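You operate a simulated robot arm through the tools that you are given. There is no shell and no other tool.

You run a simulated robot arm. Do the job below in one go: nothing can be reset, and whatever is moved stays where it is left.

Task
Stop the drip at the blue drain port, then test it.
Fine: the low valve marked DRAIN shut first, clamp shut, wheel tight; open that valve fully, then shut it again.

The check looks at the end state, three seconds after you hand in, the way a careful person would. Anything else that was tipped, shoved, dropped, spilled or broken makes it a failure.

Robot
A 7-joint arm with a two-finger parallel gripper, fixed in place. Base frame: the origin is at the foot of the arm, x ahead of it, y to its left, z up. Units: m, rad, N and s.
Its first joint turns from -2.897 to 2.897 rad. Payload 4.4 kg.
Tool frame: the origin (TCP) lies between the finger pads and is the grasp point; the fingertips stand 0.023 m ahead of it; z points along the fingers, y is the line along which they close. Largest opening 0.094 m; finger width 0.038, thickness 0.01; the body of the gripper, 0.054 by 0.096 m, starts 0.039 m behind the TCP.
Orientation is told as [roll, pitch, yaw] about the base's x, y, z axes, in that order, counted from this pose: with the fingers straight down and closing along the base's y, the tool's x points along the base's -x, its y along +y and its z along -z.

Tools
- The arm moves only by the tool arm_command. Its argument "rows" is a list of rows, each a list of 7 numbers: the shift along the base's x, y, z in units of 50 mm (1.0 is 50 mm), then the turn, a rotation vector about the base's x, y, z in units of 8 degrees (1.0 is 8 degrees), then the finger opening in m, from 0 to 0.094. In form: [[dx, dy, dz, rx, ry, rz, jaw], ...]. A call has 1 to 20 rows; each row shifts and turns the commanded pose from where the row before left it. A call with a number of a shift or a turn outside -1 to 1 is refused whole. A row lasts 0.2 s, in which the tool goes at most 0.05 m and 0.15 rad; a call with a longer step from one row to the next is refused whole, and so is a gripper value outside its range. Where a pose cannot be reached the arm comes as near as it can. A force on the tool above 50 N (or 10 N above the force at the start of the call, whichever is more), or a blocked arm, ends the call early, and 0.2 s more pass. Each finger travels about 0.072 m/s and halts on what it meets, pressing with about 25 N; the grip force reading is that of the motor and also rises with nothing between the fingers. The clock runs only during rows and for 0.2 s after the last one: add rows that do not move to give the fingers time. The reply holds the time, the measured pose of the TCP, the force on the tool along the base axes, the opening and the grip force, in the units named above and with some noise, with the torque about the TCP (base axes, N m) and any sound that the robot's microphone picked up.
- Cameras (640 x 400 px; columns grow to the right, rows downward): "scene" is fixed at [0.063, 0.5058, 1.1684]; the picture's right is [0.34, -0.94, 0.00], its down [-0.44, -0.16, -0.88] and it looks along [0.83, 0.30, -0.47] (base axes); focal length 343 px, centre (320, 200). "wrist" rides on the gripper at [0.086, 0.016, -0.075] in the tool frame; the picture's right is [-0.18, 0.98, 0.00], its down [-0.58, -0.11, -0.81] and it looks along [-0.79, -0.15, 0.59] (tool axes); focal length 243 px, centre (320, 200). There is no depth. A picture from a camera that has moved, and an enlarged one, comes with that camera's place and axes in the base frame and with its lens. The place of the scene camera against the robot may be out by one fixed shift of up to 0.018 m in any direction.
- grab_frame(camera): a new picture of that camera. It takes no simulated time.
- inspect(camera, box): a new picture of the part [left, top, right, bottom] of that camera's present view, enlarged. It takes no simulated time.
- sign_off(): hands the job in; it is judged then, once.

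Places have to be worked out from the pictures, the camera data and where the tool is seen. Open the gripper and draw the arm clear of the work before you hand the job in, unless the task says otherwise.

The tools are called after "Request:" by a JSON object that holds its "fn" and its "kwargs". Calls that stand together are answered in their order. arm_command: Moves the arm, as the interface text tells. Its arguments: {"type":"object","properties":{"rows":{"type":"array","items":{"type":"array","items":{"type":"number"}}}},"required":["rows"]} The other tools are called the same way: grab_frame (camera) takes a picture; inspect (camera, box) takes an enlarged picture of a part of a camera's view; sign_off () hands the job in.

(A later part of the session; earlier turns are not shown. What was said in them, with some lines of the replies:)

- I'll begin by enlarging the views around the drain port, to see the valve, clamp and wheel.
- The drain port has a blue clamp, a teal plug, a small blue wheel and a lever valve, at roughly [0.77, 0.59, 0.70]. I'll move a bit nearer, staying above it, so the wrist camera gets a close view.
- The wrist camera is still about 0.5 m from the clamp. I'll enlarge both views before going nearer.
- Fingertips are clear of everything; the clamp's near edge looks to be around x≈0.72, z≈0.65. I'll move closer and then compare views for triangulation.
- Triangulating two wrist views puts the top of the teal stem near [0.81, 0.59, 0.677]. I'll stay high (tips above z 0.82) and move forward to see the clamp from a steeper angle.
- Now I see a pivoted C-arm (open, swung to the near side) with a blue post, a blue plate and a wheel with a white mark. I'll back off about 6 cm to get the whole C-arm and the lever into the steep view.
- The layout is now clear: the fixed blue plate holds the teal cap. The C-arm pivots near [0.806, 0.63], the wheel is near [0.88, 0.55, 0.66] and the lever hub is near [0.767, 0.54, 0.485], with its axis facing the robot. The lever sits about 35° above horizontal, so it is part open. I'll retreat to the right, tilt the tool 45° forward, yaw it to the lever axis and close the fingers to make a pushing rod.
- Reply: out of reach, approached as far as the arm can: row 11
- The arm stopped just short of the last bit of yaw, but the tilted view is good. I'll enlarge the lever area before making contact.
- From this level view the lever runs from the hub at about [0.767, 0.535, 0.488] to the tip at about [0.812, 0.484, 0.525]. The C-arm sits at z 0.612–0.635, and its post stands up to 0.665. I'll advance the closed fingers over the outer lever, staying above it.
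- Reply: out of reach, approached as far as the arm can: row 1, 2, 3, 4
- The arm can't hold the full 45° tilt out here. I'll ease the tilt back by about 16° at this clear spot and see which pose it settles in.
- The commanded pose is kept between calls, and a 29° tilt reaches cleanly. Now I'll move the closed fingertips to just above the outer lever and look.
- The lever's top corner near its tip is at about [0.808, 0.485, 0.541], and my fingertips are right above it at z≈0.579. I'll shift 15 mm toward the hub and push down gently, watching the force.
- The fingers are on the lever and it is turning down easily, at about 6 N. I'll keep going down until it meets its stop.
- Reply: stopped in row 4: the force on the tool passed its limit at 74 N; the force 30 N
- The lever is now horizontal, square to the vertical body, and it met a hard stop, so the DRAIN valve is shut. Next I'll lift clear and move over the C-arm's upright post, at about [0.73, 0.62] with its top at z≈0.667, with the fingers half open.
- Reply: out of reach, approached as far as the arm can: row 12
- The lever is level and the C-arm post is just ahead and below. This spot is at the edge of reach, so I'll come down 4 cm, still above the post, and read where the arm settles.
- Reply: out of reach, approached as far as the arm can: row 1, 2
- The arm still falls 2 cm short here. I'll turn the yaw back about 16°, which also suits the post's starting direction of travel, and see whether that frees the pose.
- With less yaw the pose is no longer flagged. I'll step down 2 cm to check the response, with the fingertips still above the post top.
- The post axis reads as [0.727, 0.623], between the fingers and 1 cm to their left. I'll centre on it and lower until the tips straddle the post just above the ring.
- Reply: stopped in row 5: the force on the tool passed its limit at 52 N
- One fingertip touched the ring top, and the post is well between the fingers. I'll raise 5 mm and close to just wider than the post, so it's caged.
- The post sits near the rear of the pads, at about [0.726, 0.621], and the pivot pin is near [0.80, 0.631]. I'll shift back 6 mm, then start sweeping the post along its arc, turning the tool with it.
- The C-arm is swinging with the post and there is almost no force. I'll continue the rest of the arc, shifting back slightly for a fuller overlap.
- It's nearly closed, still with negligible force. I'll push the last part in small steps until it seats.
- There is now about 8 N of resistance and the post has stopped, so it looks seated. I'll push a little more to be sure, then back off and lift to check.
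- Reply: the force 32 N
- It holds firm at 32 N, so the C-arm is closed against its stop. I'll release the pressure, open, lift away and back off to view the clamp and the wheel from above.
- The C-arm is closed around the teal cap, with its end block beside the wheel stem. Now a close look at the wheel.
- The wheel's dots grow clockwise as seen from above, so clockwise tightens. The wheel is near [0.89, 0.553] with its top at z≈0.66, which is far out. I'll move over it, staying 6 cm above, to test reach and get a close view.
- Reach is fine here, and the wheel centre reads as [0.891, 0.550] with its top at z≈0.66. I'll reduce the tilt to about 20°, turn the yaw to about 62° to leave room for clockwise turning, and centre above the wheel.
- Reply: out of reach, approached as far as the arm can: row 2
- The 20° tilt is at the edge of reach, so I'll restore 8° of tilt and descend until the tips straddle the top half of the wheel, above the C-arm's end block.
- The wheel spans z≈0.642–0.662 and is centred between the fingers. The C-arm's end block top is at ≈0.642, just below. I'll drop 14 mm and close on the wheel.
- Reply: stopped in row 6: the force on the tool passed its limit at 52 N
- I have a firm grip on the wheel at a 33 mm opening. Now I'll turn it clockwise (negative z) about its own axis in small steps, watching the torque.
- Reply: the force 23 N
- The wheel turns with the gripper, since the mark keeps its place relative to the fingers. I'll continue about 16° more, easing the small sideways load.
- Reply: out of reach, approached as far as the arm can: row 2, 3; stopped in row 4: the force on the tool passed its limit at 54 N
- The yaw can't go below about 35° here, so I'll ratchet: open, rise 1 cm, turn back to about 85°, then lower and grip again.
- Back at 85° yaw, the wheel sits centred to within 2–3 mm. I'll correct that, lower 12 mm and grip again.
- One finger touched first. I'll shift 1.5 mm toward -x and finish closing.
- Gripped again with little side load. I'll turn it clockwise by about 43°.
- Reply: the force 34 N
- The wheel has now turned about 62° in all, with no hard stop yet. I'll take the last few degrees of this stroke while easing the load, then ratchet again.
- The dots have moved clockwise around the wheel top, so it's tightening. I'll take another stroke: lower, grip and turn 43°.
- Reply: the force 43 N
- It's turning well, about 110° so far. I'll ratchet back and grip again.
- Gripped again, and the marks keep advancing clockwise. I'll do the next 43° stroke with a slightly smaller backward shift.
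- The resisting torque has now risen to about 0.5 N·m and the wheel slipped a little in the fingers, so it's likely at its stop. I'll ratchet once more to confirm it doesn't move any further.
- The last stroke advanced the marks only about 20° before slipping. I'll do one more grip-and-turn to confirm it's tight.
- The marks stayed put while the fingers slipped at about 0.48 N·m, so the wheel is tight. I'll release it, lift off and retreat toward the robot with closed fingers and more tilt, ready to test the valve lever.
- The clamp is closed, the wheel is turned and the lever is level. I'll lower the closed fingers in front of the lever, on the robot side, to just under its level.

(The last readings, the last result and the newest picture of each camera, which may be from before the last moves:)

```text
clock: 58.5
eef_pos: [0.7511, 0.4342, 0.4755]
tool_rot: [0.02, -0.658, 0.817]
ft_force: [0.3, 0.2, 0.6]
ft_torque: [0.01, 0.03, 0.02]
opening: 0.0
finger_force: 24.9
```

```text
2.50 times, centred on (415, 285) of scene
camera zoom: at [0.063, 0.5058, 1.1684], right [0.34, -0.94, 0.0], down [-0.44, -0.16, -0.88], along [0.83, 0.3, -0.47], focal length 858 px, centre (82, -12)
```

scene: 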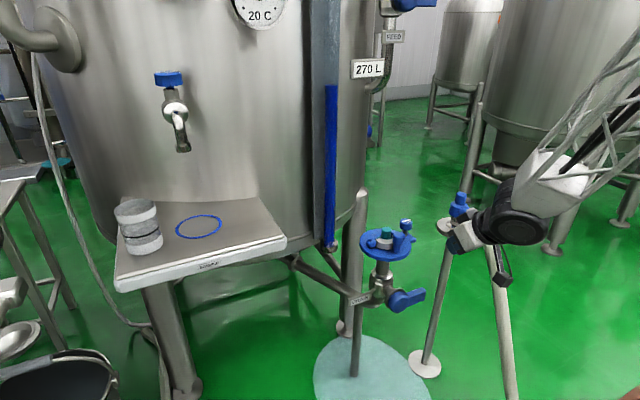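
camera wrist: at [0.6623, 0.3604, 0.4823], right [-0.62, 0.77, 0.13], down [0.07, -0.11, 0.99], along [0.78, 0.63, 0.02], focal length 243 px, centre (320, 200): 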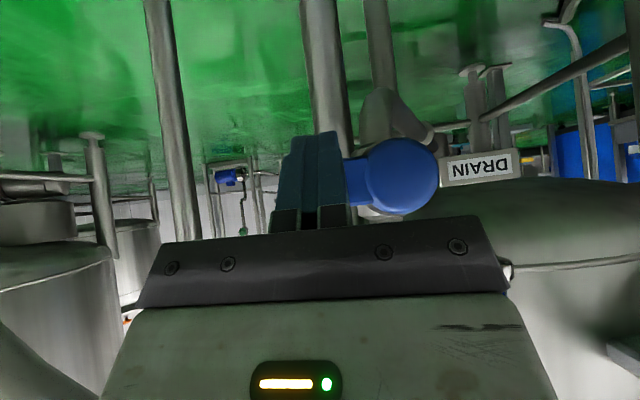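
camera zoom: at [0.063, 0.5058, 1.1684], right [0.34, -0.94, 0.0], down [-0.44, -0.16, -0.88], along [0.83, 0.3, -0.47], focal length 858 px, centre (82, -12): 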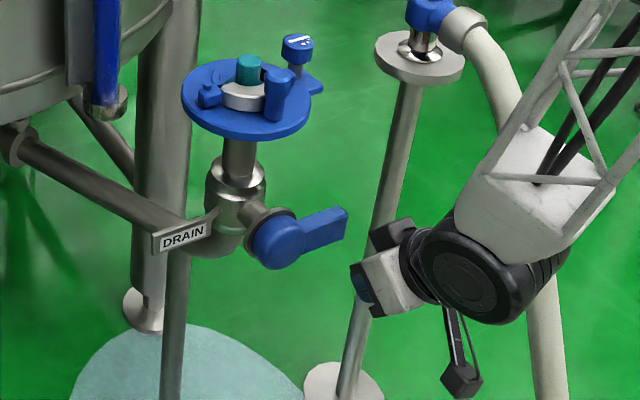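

The lever's centre line reads z≈0.476, with its underside at ≈0.459. I'll try tilting the fingers nearer to horizontal here, which gives a better lift from below, and drop a little.

Request:
{"fn": "arm_command", "kwargs": {"rows": [[0, 0, -0.3, 0.73, -0.685, 0, 0], [0, 0, -0.3, 0.73, -0.685, 0, 0], [0, 0, -0.2, 0, 0, 0, 0], [0, 0, 0, 0, 0, 0, 0]]}}

Request:
{"fn": "grab_frame", "kwargs": {"camera": "wrist"}}

Request:
{"fn": "inspect", "kwargs": {"camera": "scene", "box": [350, 205, 480, 365]}}

```text
clock: 59.5
eef_pos: [0.7508, 0.4342, 0.4365]
tool_rot: [0.02, -0.939, 0.817]
ft_force: [0.3, -0.7, 0.5]
ft_torque: [0.01, 0.0, 0.03]
opening: 0.0
finger_force: 24.7
```

```text
taken
camera wrist: at [0.6638, 0.3621, 0.4107], right [-0.65, 0.74, 0.16], down [-0.12, -0.31, 0.94], along [0.75, 0.6, 0.29], focal length 243 px, centre (320, 200)
```

wrist: 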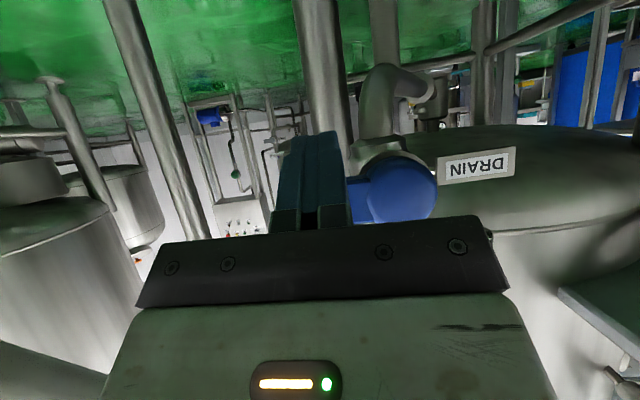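

```text
2.50 times, centred on (415, 285) of scene
camera zoom: at [0.063, 0.5058, 1.1684], right [0.34, -0.94, 0.0], down [-0.44, -0.16, -0.88], along [0.83, 0.3, -0.47], focal length 858 px, centre (82, -12)
```

zoom: 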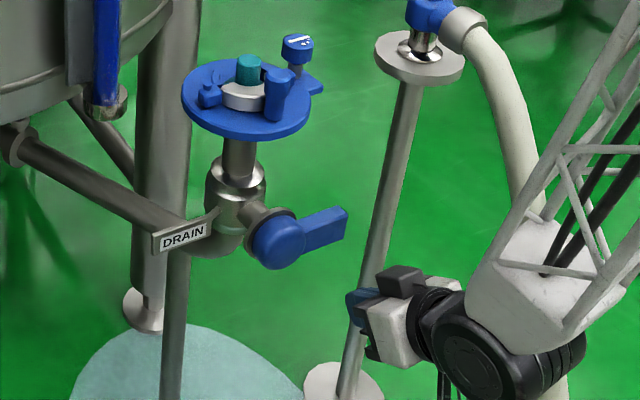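

The arm holds a 54° tilt here, which is good for lifting. I'll drop 15 mm, then slide the fingertips forward under the outer end of the lever.

Request:
{"fn": "arm_command", "kwargs": {"rows": [[0, 0, -0.3, 0, 0, 0, 0], [0.39, 0.233, 0, 0, 0, 0, 0], [0.39, 0.233, 0, 0, 0, 0, 0], [0.38, 0.233, 0, 0, 0, 0, 0], [0, 0, 0, 0, 0, 0, 0]]}}

Request:
{"fn": "grab_frame", "kwargs": {"camera": "wrist"}}

Request:
{"fn": "inspect", "kwargs": {"camera": "scene", "box": [350, 225, 480, 345]}}

```text
clock: 60.7
eef_pos: [0.8067, 0.4684, 0.4206]
tool_rot: [0.02, -0.941, 0.817]
ft_force: [0.3, -0.1, 0.5]
ft_torque: [0.0, 0.01, 0.03]
opening: 0.0
finger_force: 25.8
```

```text
taken
camera wrist: at [0.7217, 0.3974, 0.3944], right [-0.65, 0.74, 0.16], down [-0.12, -0.31, 0.94], along [0.75, 0.6, 0.29], focal length 243 px, centre (320, 200)
```

wrist: 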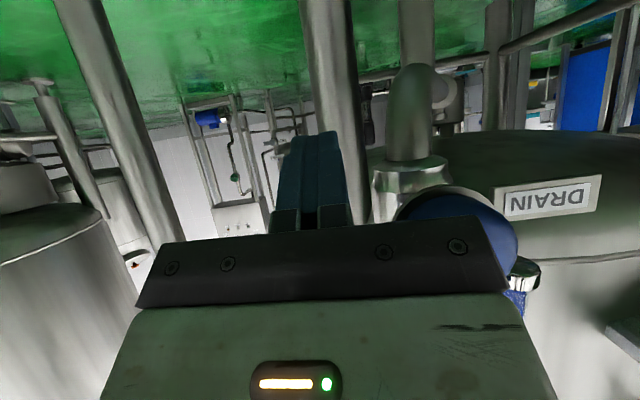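

```text
3.33 times, centred on (415, 285) of scene
camera zoom: at [0.063, 0.5058, 1.1684], right [0.34, -0.94, 0.0], down [-0.44, -0.16, -0.88], along [0.83, 0.3, -0.47], focal length 1144 px, centre (3, -83)
```

zoom: 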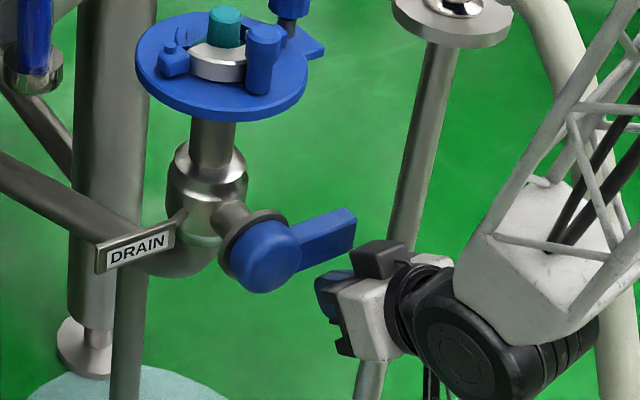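

The fingertips are under the outer lever without contact. I'll lift to touch it and raise the lever about 30° along its arc, watching force.

Request:
{"fn": "arm_command", "kwargs": {"rows": [[0, 0, 0.24, 0, 0, 0, 0], [0, 0, 0.24, 0, 0, 0, 0], [0.053, -0.06, 0.32, 0, 0, 0, 0], [-0.026, 0.03, 0.324, 0, 0, 0, 0], [0, 0, 0, 0, 0, 0, 0]]}}

Request:
{"fn": "grab_frame", "kwargs": {"camera": "wrist"}}

Request:
{"fn": "inspect", "kwargs": {"camera": "scene", "box": [350, 225, 480, 345]}}

```text
clock: 61.9
eef_pos: [0.8097, 0.4694, 0.4783]
tool_rot: [0.021, -0.941, 0.818]
ft_force: [1.5, -2.2, -1.0]
ft_torque: [0.04, 0.01, 0.02]
opening: 0.0
finger_force: 25.1
```

```text
taken
camera wrist: at [0.7234, 0.3976, 0.4524], right [-0.65, 0.74, 0.16], down [-0.12, -0.31, 0.94], along [0.75, 0.6, 0.29], focal length 243 px, centre (320, 200)
```

wrist: 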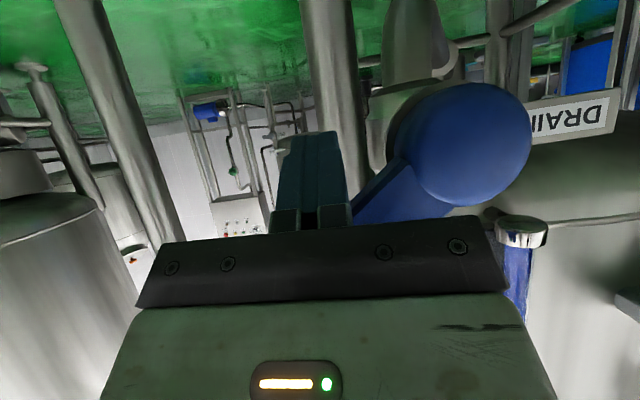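

```text
3.33 times, centred on (415, 285) of scene
camera zoom: at [0.063, 0.5058, 1.1684], right [0.34, -0.94, 0.0], down [-0.44, -0.16, -0.88], along [0.83, 0.3, -0.47], focal length 1144 px, centre (3, -83)
```

zoom: 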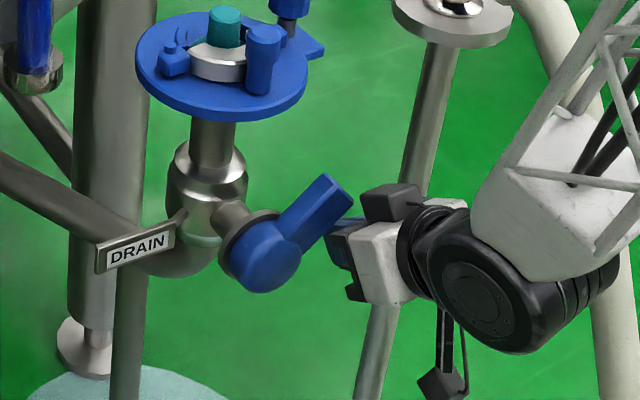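

The lever has risen to about 40° with very little force. I'll continue around the arc toward vertical.

Request:
{"fn": "arm_command", "kwargs": {"rows": [[-0.079, 0.09, 0.302, 0, 0, 0, 0], [-0.128, 0.146, 0.262, 0, 0, 0, 0], [-0.168, 0.19, 0.2, 0, 0, 0, 0], [0, 0, 0, 0, 0, 0, 0]]}}

Request:
{"fn": "grab_frame", "kwargs": {"camera": "wrist"}}

Request:
{"fn": "inspect", "kwargs": {"camera": "scene", "box": [350, 225, 480, 345]}}

```text
clock: 62.9
eef_pos: [0.7907, 0.4901, 0.5168]
tool_rot: [0.019, -0.94, 0.818]
ft_force: [0.0, -0.3, -0.4]
ft_torque: [-0.01, 0.01, 0.01]
opening: 0.0
finger_force: 25.4
```

```text
taken
camera wrist: at [0.704, 0.4181, 0.4911], right [-0.65, 0.74, 0.16], down [-0.12, -0.31, 0.94], along [0.75, 0.6, 0.29], focal length 243 px, centre (320, 200)
```

wrist: 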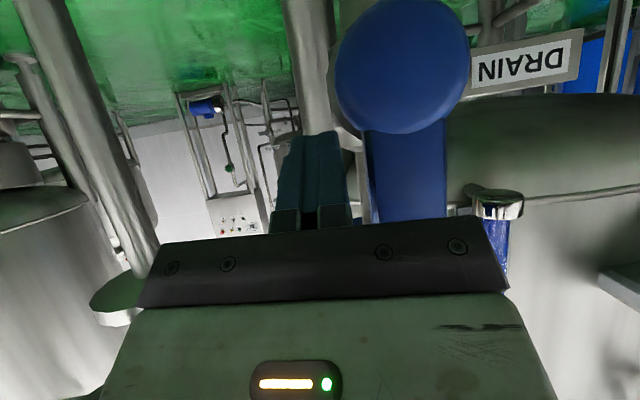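

```text
3.33 times, centred on (415, 285) of scene
camera zoom: at [0.063, 0.5058, 1.1684], right [0.34, -0.94, 0.0], down [-0.44, -0.16, -0.88], along [0.83, 0.3, -0.47], focal length 1144 px, centre (3, -83)
```

zoom: 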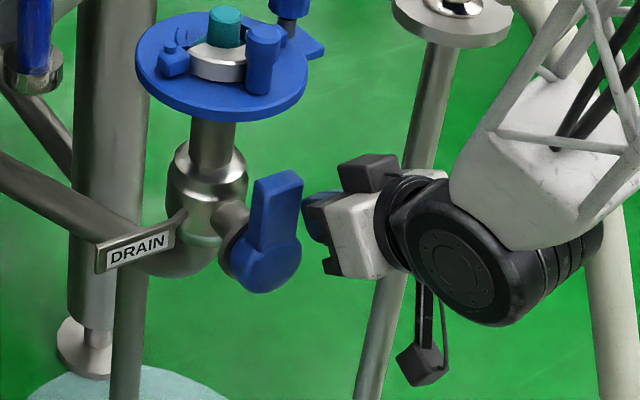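

The lever is close to vertical and a small gap has opened to the fingers. I'll close the gap and press gently on the right side to be sure it reaches the fully open stop.

Request:
{"fn": "arm_command", "kwargs": {"rows": [[-0.16, 0.18, 0.1, 0, 0, 0, 0], [-0.08, 0.09, 0, 0, 0, 0, 0], [-0.06, 0.07, 0, 0, 0, 0, 0], [-0.06, 0.07, 0, 0, 0, 0, 0], [0, 0, 0, 0, 0, 0, 0]]}}

Request:
{"fn": "grab_frame", "kwargs": {"camera": "wrist"}}

Request:
{"fn": "inspect", "kwargs": {"camera": "scene", "box": [350, 225, 480, 345]}}

```text
clock: 63.5
eef_pos: [0.7832, 0.4989, 0.522]
tool_rot: [0.02, -0.941, 0.809]
ft_force: [10.6, -9.7, -3.2]
ft_torque: [0.12, 0.16, -0.18]
opening: 0.0
finger_force: 25.2
stopped in row 3: the force on the tool passed its limit at 64 N (the readings are from after the stop); the commanded pose is now the measured one
```

```text
taken
camera wrist: at [0.6959, 0.4264, 0.4961], right [-0.65, 0.75, 0.16], down [-0.12, -0.31, 0.94], along [0.75, 0.59, 0.29], focal length 243 px, centre (320, 200)
```

wrist: 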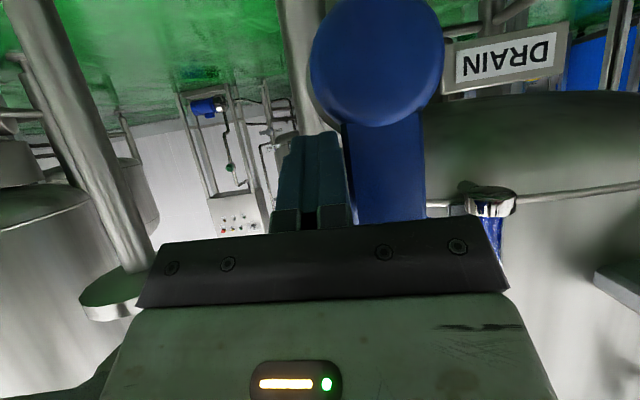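

```text
3.33 times, centred on (415, 285) of scene
camera zoom: at [0.063, 0.5058, 1.1684], right [0.34, -0.94, 0.0], down [-0.44, -0.16, -0.88], along [0.83, 0.3, -0.47], focal length 1144 px, centre (3, -83)
```

zoom: 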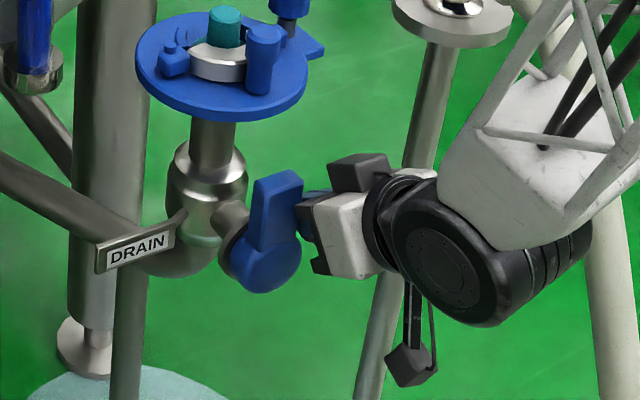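

It reached a firm stop at vertical, so the valve is fully open and the clamp and cap haven't moved. I'll back off, retreat, pass around in front to the left side of the lever and move in level with its upper part.

Request:
{"fn": "arm_command", "kwargs": {"rows": [[0.13, -0.15, 0, 0, 0, 0, 0], [-0.45, -0.4, 0, 0, 0, 0, 0], [-0.45, -0.4, 0.2, 0, 0, 0, 0], [-0.36, 0.41, 0.27, 0, 0, 0, 0], [-0.36, 0.41, 0.26, 0, 0, 0, 0], [-0.36, 0.41, 0, 0, 0, 0, 0], [0, 0, 0, 0, 0, 0, 0]]}}

Request:
{"fn": "grab_frame", "kwargs": {"camera": "wrist"}}

Request:
{"fn": "inspect", "kwargs": {"camera": "scene", "box": [330, 215, 460, 345]}}

```text
clock: 65.2
eef_pos: [0.6907, 0.5112, 0.5585]
tool_rot: [0.021, -0.942, 0.81]
ft_force: [0.3, 0.3, -1.0]
ft_torque: [0.03, -0.02, 0.0]
opening: 0.0002
finger_force: 25.0
```

```text
taken
camera wrist: at [0.6036, 0.4401, 0.5328], right [-0.65, 0.74, 0.16], down [-0.12, -0.31, 0.94], along [0.75, 0.59, 0.29], focal length 243 px, centre (320, 200)
```

wrist: 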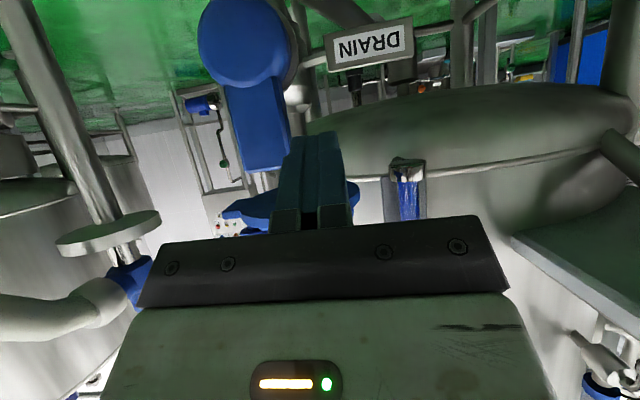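

```text
3.08 times, centred on (395, 280) of scene
camera zoom: at [0.063, 0.5058, 1.1684], right [0.34, -0.94, 0.0], down [-0.44, -0.16, -0.88], along [0.83, 0.3, -0.47], focal length 1056 px, centre (89, -46)
```

zoom: 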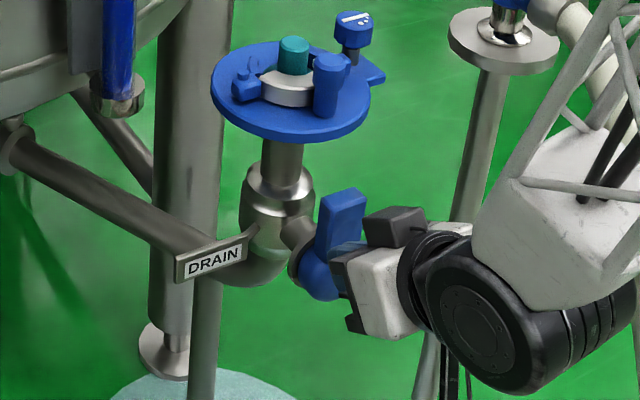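

The fingers are now on the left side of the lever with a clear lane ahead. I'll move forward 6 cm beside the upper lever and check.

Request:
{"fn": "arm_command", "kwargs": {"rows": [[0.3, 0.266, 0, 0, 0, 0, 0], [0.3, 0.266, 0, 0, 0, 0, 0], [0.3, 0.266, 0, 0, 0, 0, 0], [0, 0, 0, 0, 0, 0, 0]]}}

Request:
{"fn": "grab_frame", "kwargs": {"camera": "wrist"}}

Request:
{"fn": "inspect", "kwargs": {"camera": "scene", "box": [330, 215, 460, 345]}}

```text
clock: 66.2
eef_pos: [0.7365, 0.5507, 0.5585]
tool_rot: [0.02, -0.94, 0.812]
ft_force: [0.2, 0.4, -0.4]
ft_torque: [-0.01, 0.02, 0.01]
opening: 0.0001
finger_force: 24.6
```

```text
taken
camera wrist: at [0.6495, 0.4805, 0.532], right [-0.65, 0.75, 0.16], down [-0.12, -0.31, 0.94], along [0.75, 0.59, 0.29], focal length 243 px, centre (320, 200)
```

wrist: 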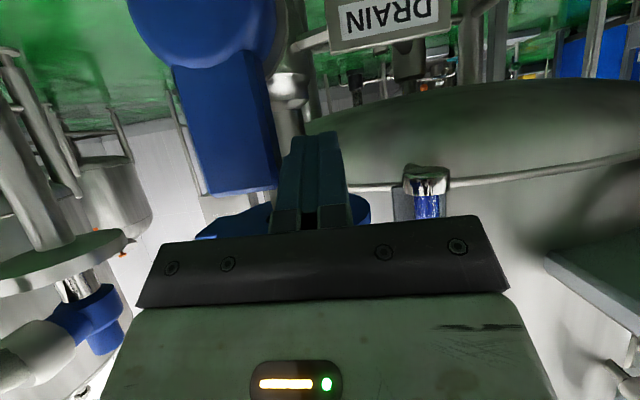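

```text
3.08 times, centred on (395, 280) of scene
camera zoom: at [0.063, 0.5058, 1.1684], right [0.34, -0.94, 0.0], down [-0.44, -0.16, -0.88], along [0.83, 0.3, -0.47], focal length 1056 px, centre (89, -46)
```

zoom: 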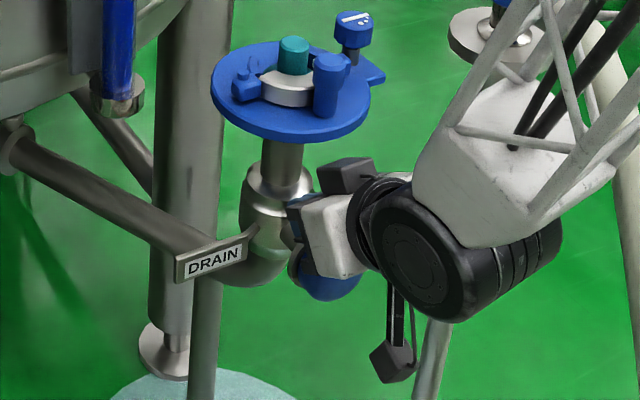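

The fingers overlap the lever's upper end from the left. Now I'll push right and over along the arc, to about 45°.

Request:
{"fn": "arm_command", "kwargs": {"rows": [[0.188, -0.214, 0.027, 0, 0, 0, 0], [0.188, -0.214, 0.027, 0, 0, 0, 0], [0.182, -0.207, -0.018, 0, 0, 0, 0], [0.173, -0.197, -0.088, 0, 0, 0, 0], [0, 0, 0, 0, 0, 0, 0]]}}

Request:
{"fn": "grab_frame", "kwargs": {"camera": "wrist"}}

Request:
{"fn": "inspect", "kwargs": {"camera": "scene", "box": [330, 215, 460, 345]}}

```text
clock: 67.3
eef_pos: [0.7725, 0.5099, 0.5562]
tool_rot: [0.021, -0.941, 0.808]
ft_force: [-0.5, 0.0, 0.1]
ft_torque: [0.03, 0.02, 0.01]
opening: 0.0
finger_force: 24.8
```

```text
taken
camera wrist: at [0.6843, 0.4388, 0.5301], right [-0.65, 0.75, 0.16], down [-0.12, -0.31, 0.94], along [0.75, 0.59, 0.29], focal length 243 px, centre (320, 200)
```

wrist: 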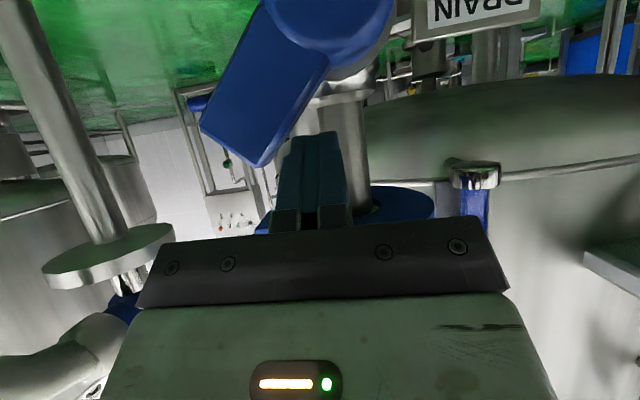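

```text
3.08 times, centred on (395, 280) of scene
camera zoom: at [0.063, 0.5058, 1.1684], right [0.34, -0.94, 0.0], down [-0.44, -0.16, -0.88], along [0.83, 0.3, -0.47], focal length 1056 px, centre (89, -46)
```

zoom: 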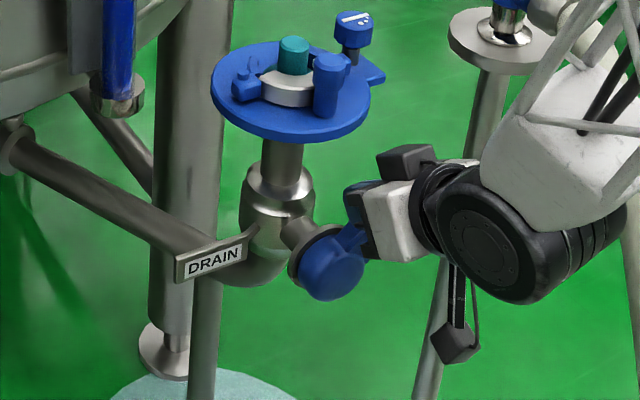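

It's following well at about 45°, so I'll continue over and down to the shut stop.

Request:
{"fn": "arm_command", "kwargs": {"rows": [[0.15, -0.171, -0.154, 0, 0, 0, 0], [0.12, -0.137, -0.208, 0, 0, 0, 0], [0.081, -0.092, -0.246, 0, 0, 0, 0], [0, 0, -0.12, 0, 0, 0, 0], [0, 0, -0.1, 0, 0, 0, 0], [0, 0, -0.08, 0, 0, 0, 0], [0, 0, -0.08, 0, 0, 0, 0], [0, 0, 0, 0, 0, 0, 0]]}}

Request:
{"fn": "grab_frame", "kwargs": {"camera": "wrist"}}

Request:
{"fn": "inspect", "kwargs": {"camera": "scene", "box": [330, 215, 460, 345]}}

```text
clock: 68.4
eef_pos: [0.7885, 0.4903, 0.5227]
tool_rot: [0.021, -0.941, 0.81]
ft_force: [-15.2, -11.7, 17.2]
ft_torque: [-0.27, 0.3, -0.03]
opening: 0.0
finger_force: 24.3
stopped in row 5: the force on the tool passed its limit at 77 N (the readings are from after the stop); the commanded pose is now the measured one
```

```text
taken
camera wrist: at [0.7013, 0.4191, 0.4963], right [-0.65, 0.74, 0.16], down [-0.12, -0.31, 0.94], along [0.75, 0.59, 0.29], focal length 243 px, centre (320, 200)
```

wrist: 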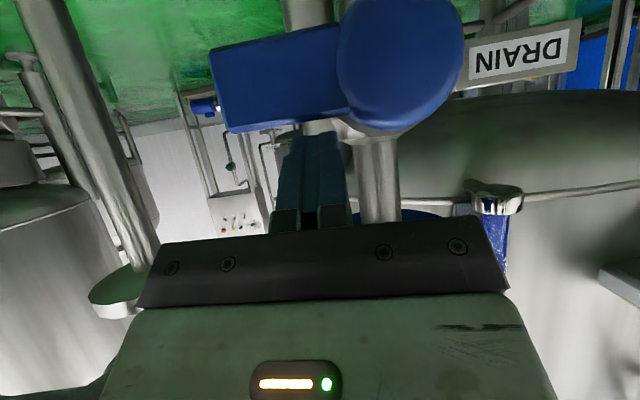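

```text
3.08 times, centred on (395, 280) of scene
camera zoom: at [0.063, 0.5058, 1.1684], right [0.34, -0.94, 0.0], down [-0.44, -0.16, -0.88], along [0.83, 0.3, -0.47], focal length 1056 px, centre (89, -46)
```

zoom: 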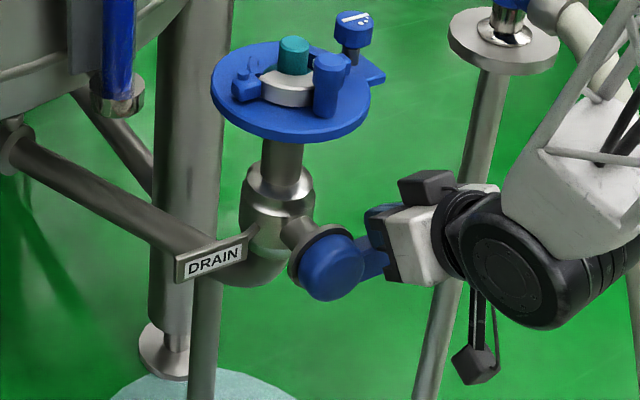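

The lever is level again against its shut stop. I'll lift off, back away from the lever along the approach line and raise the arm clear, then inspect everything.

Request:
{"fn": "arm_command", "kwargs": {"rows": [[0, 0, 0.3, 0, 0, 0, 0], [-0.4, -0.35, 0.2, 0, 0, 0, 0], [-0.5, -0.45, 0.2, 0, 0, 0, 0], [-0.5, -0.45, 0.3, -0.7, 0.7, 0, 0], [-0.3, -0.3, 0.6, -0.7, 0.7, 0, 0.03], [0, -0.2, 0.8, -0.7, 0.7, 0, 0.06], [0, -0.2, 0.8, 0, 0, 0, 0.09], [0, -0.2, 0.8, 0, 0, 0, 0.09], [0, 0, 0.8, 0, 0, 0, 0.09], [0, 0, 0, 0, 0, 0, 0.09]]}}

Request:
{"fn": "grab_frame", "kwargs": {"camera": "scene"}}

Request:
{"fn": "inspect", "kwargs": {"camera": "scene", "box": [340, 205, 450, 325]}}

Request:
{"fn": "inspect", "kwargs": {"camera": "scene", "box": [355, 210, 425, 270]}}

Request:
{"fn": "grab_frame", "kwargs": {"camera": "wrist"}}

```text
clock: 70.6
eef_pos: [0.7033, 0.3836, 0.7614]
tool_rot: [0.033, -0.527, 0.802]
ft_force: [0.6, 0.4, -0.7]
ft_torque: [-0.01, -0.01, -0.01]
opening: 0.0899
finger_force: 0.0
```

```text
taken
```

scene: 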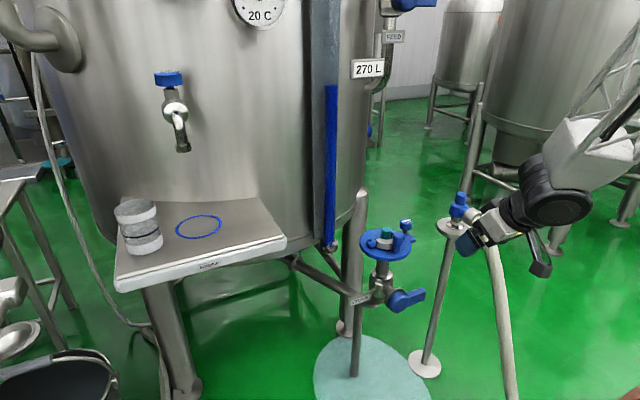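

```text
3.33 times, centred on (395, 265) of scene
camera zoom: at [0.063, 0.5058, 1.1684], right [0.34, -0.94, 0.0], down [-0.44, -0.16, -0.88], along [0.83, 0.3, -0.47], focal length 1144 px, centre (70, -17)
```

zoom: 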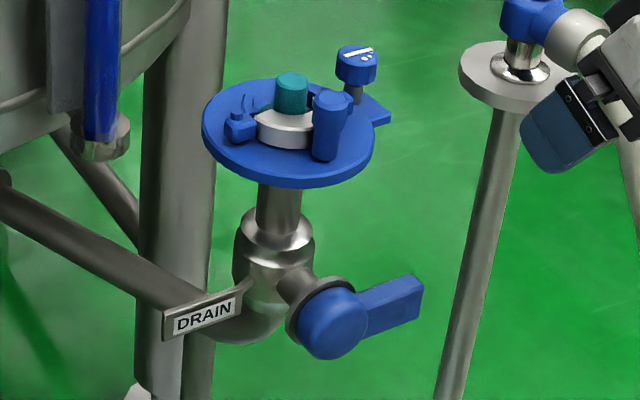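

```text
6.67 times, centred on (390, 240) of scene
camera zoom: at [0.063, 0.5058, 1.1684], right [0.34, -0.94, 0.0], down [-0.44, -0.16, -0.88], along [0.83, 0.3, -0.47], focal length 2288 px, centre (-147, -67)
```

zoom: 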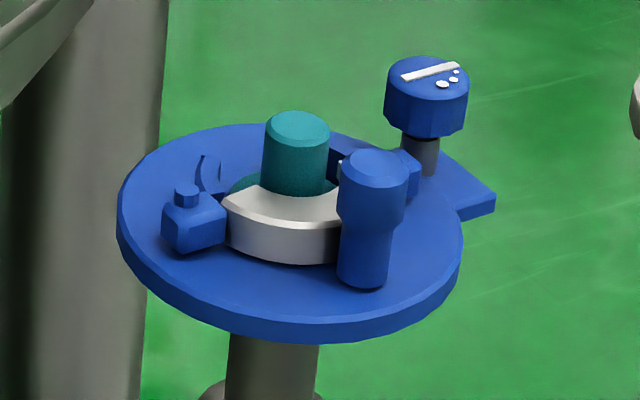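

```text
taken
camera wrist: at [0.6165, 0.3111, 0.783], right [-0.61, 0.79, 0.12], down [0.17, -0.02, 0.99], along [0.78, 0.62, -0.12], focal length 243 px, centre (320, 200)
```

wrist: 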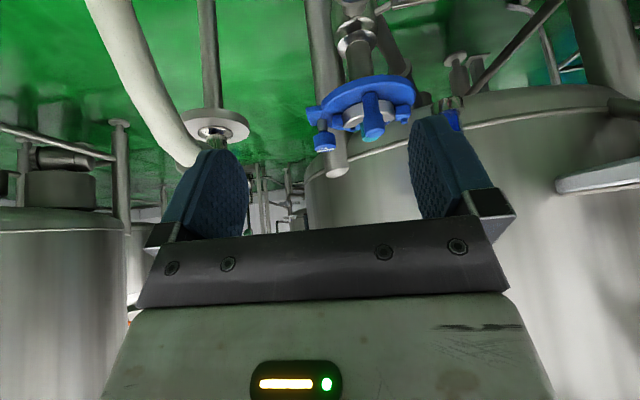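

The lever is level, the C-arm is closed around the cap, the wheel marks have turned clockwise by well over 90°, and the cup and hose are undisturbed. I'll draw the open gripper further back and up before handing in.

Request:
{"fn": "arm_command", "kwargs": {"rows": [[-0.5, 0, 0.5, -0.5, 0.5, 0, 0.09], [-0.6, 0, 0.6, -0.5, 0.5, 0, 0.09], [-0.6, 0, 0.6, 0, 0, 0, 0.09], [-0.6, 0, 0.6, 0, 0, 0, 0.09], [-0.5, 0, 0.6, 0, 0, 0, 0.09], [0, 0, 0, 0, 0, 0, 0.09], [0, 0, 0, 0, 0, 0, 0.09]]}}

Request:
{"fn": "grab_frame", "kwargs": {"camera": "scene"}}

Request:
{"fn": "inspect", "kwargs": {"camera": "scene", "box": [340, 205, 450, 400]}}

```text
clock: 72.2
eef_pos: [0.5667, 0.3857, 0.9075]
tool_rot: [0.035, -0.328, 0.802]
ft_force: [0.3, -0.3, -0.2]
ft_torque: [-0.02, -0.01, 0.0]
opening: 0.0899
finger_force: 0.1
```

```text
taken
```

scene: 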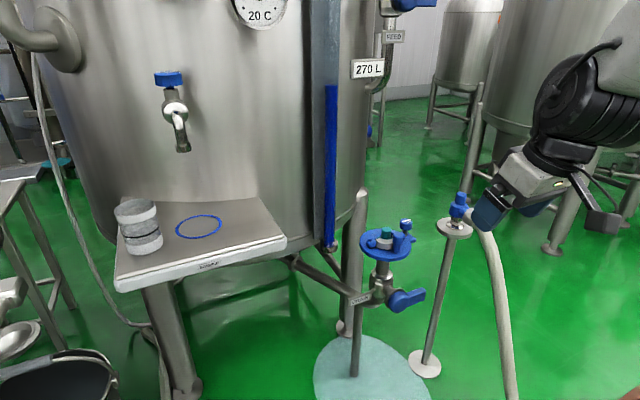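

```text
2.05 times, centred on (395, 302) of scene
camera zoom: at [0.063, 0.5058, 1.1684], right [0.34, -0.94, 0.0], down [-0.44, -0.16, -0.88], along [0.83, 0.3, -0.47], focal length 704 px, centre (166, -10)
```

zoom: 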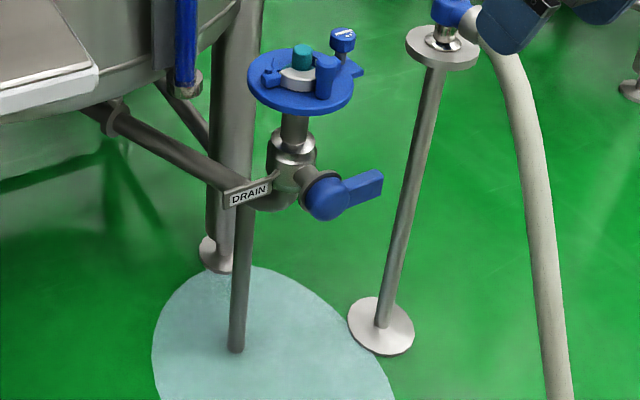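

The puddle's left edge crept from column 320 to 313 before the valve was first shut, and it hasn't moved since, including during the open test. The valve is shut, the clamp closed, the wheel tight, and the gripper is open and clear, so I'm handing in.

Request:
{"fn": "sign_off", "kwargs": {}}

```text
The job is handed in.
```

The drip at the blue drain port has stopped, and it stayed stopped when I tested it with the valve fully open. I've handed the job in.

- **DRAIN valve:** I shut it first, pushing the lever down to its level stop.
- **Clamp:** The C-shaped arm is swung closed around the teal cap. It held firm against about 32 N.
- **Wheel:** I turned it clockwise roughly 140° in several grips. On the last try the fingers slipped at about 0.5 N·m without it moving, so I judged it tight. That slip is also about the most torque the gripper can apply, so it could be turned tighter by hand.
- **Test:** I opened the lever fully to its vertical stop, then shut it again to the level stop. I saw no new leak, and the puddle has not grown since I first shut the valve.

The lever stops briefly took 64–77 N when I reached them, a bit over the 50 N limit. I saw no damage. Nothing else was moved, and the gripper is open and clear of the work.
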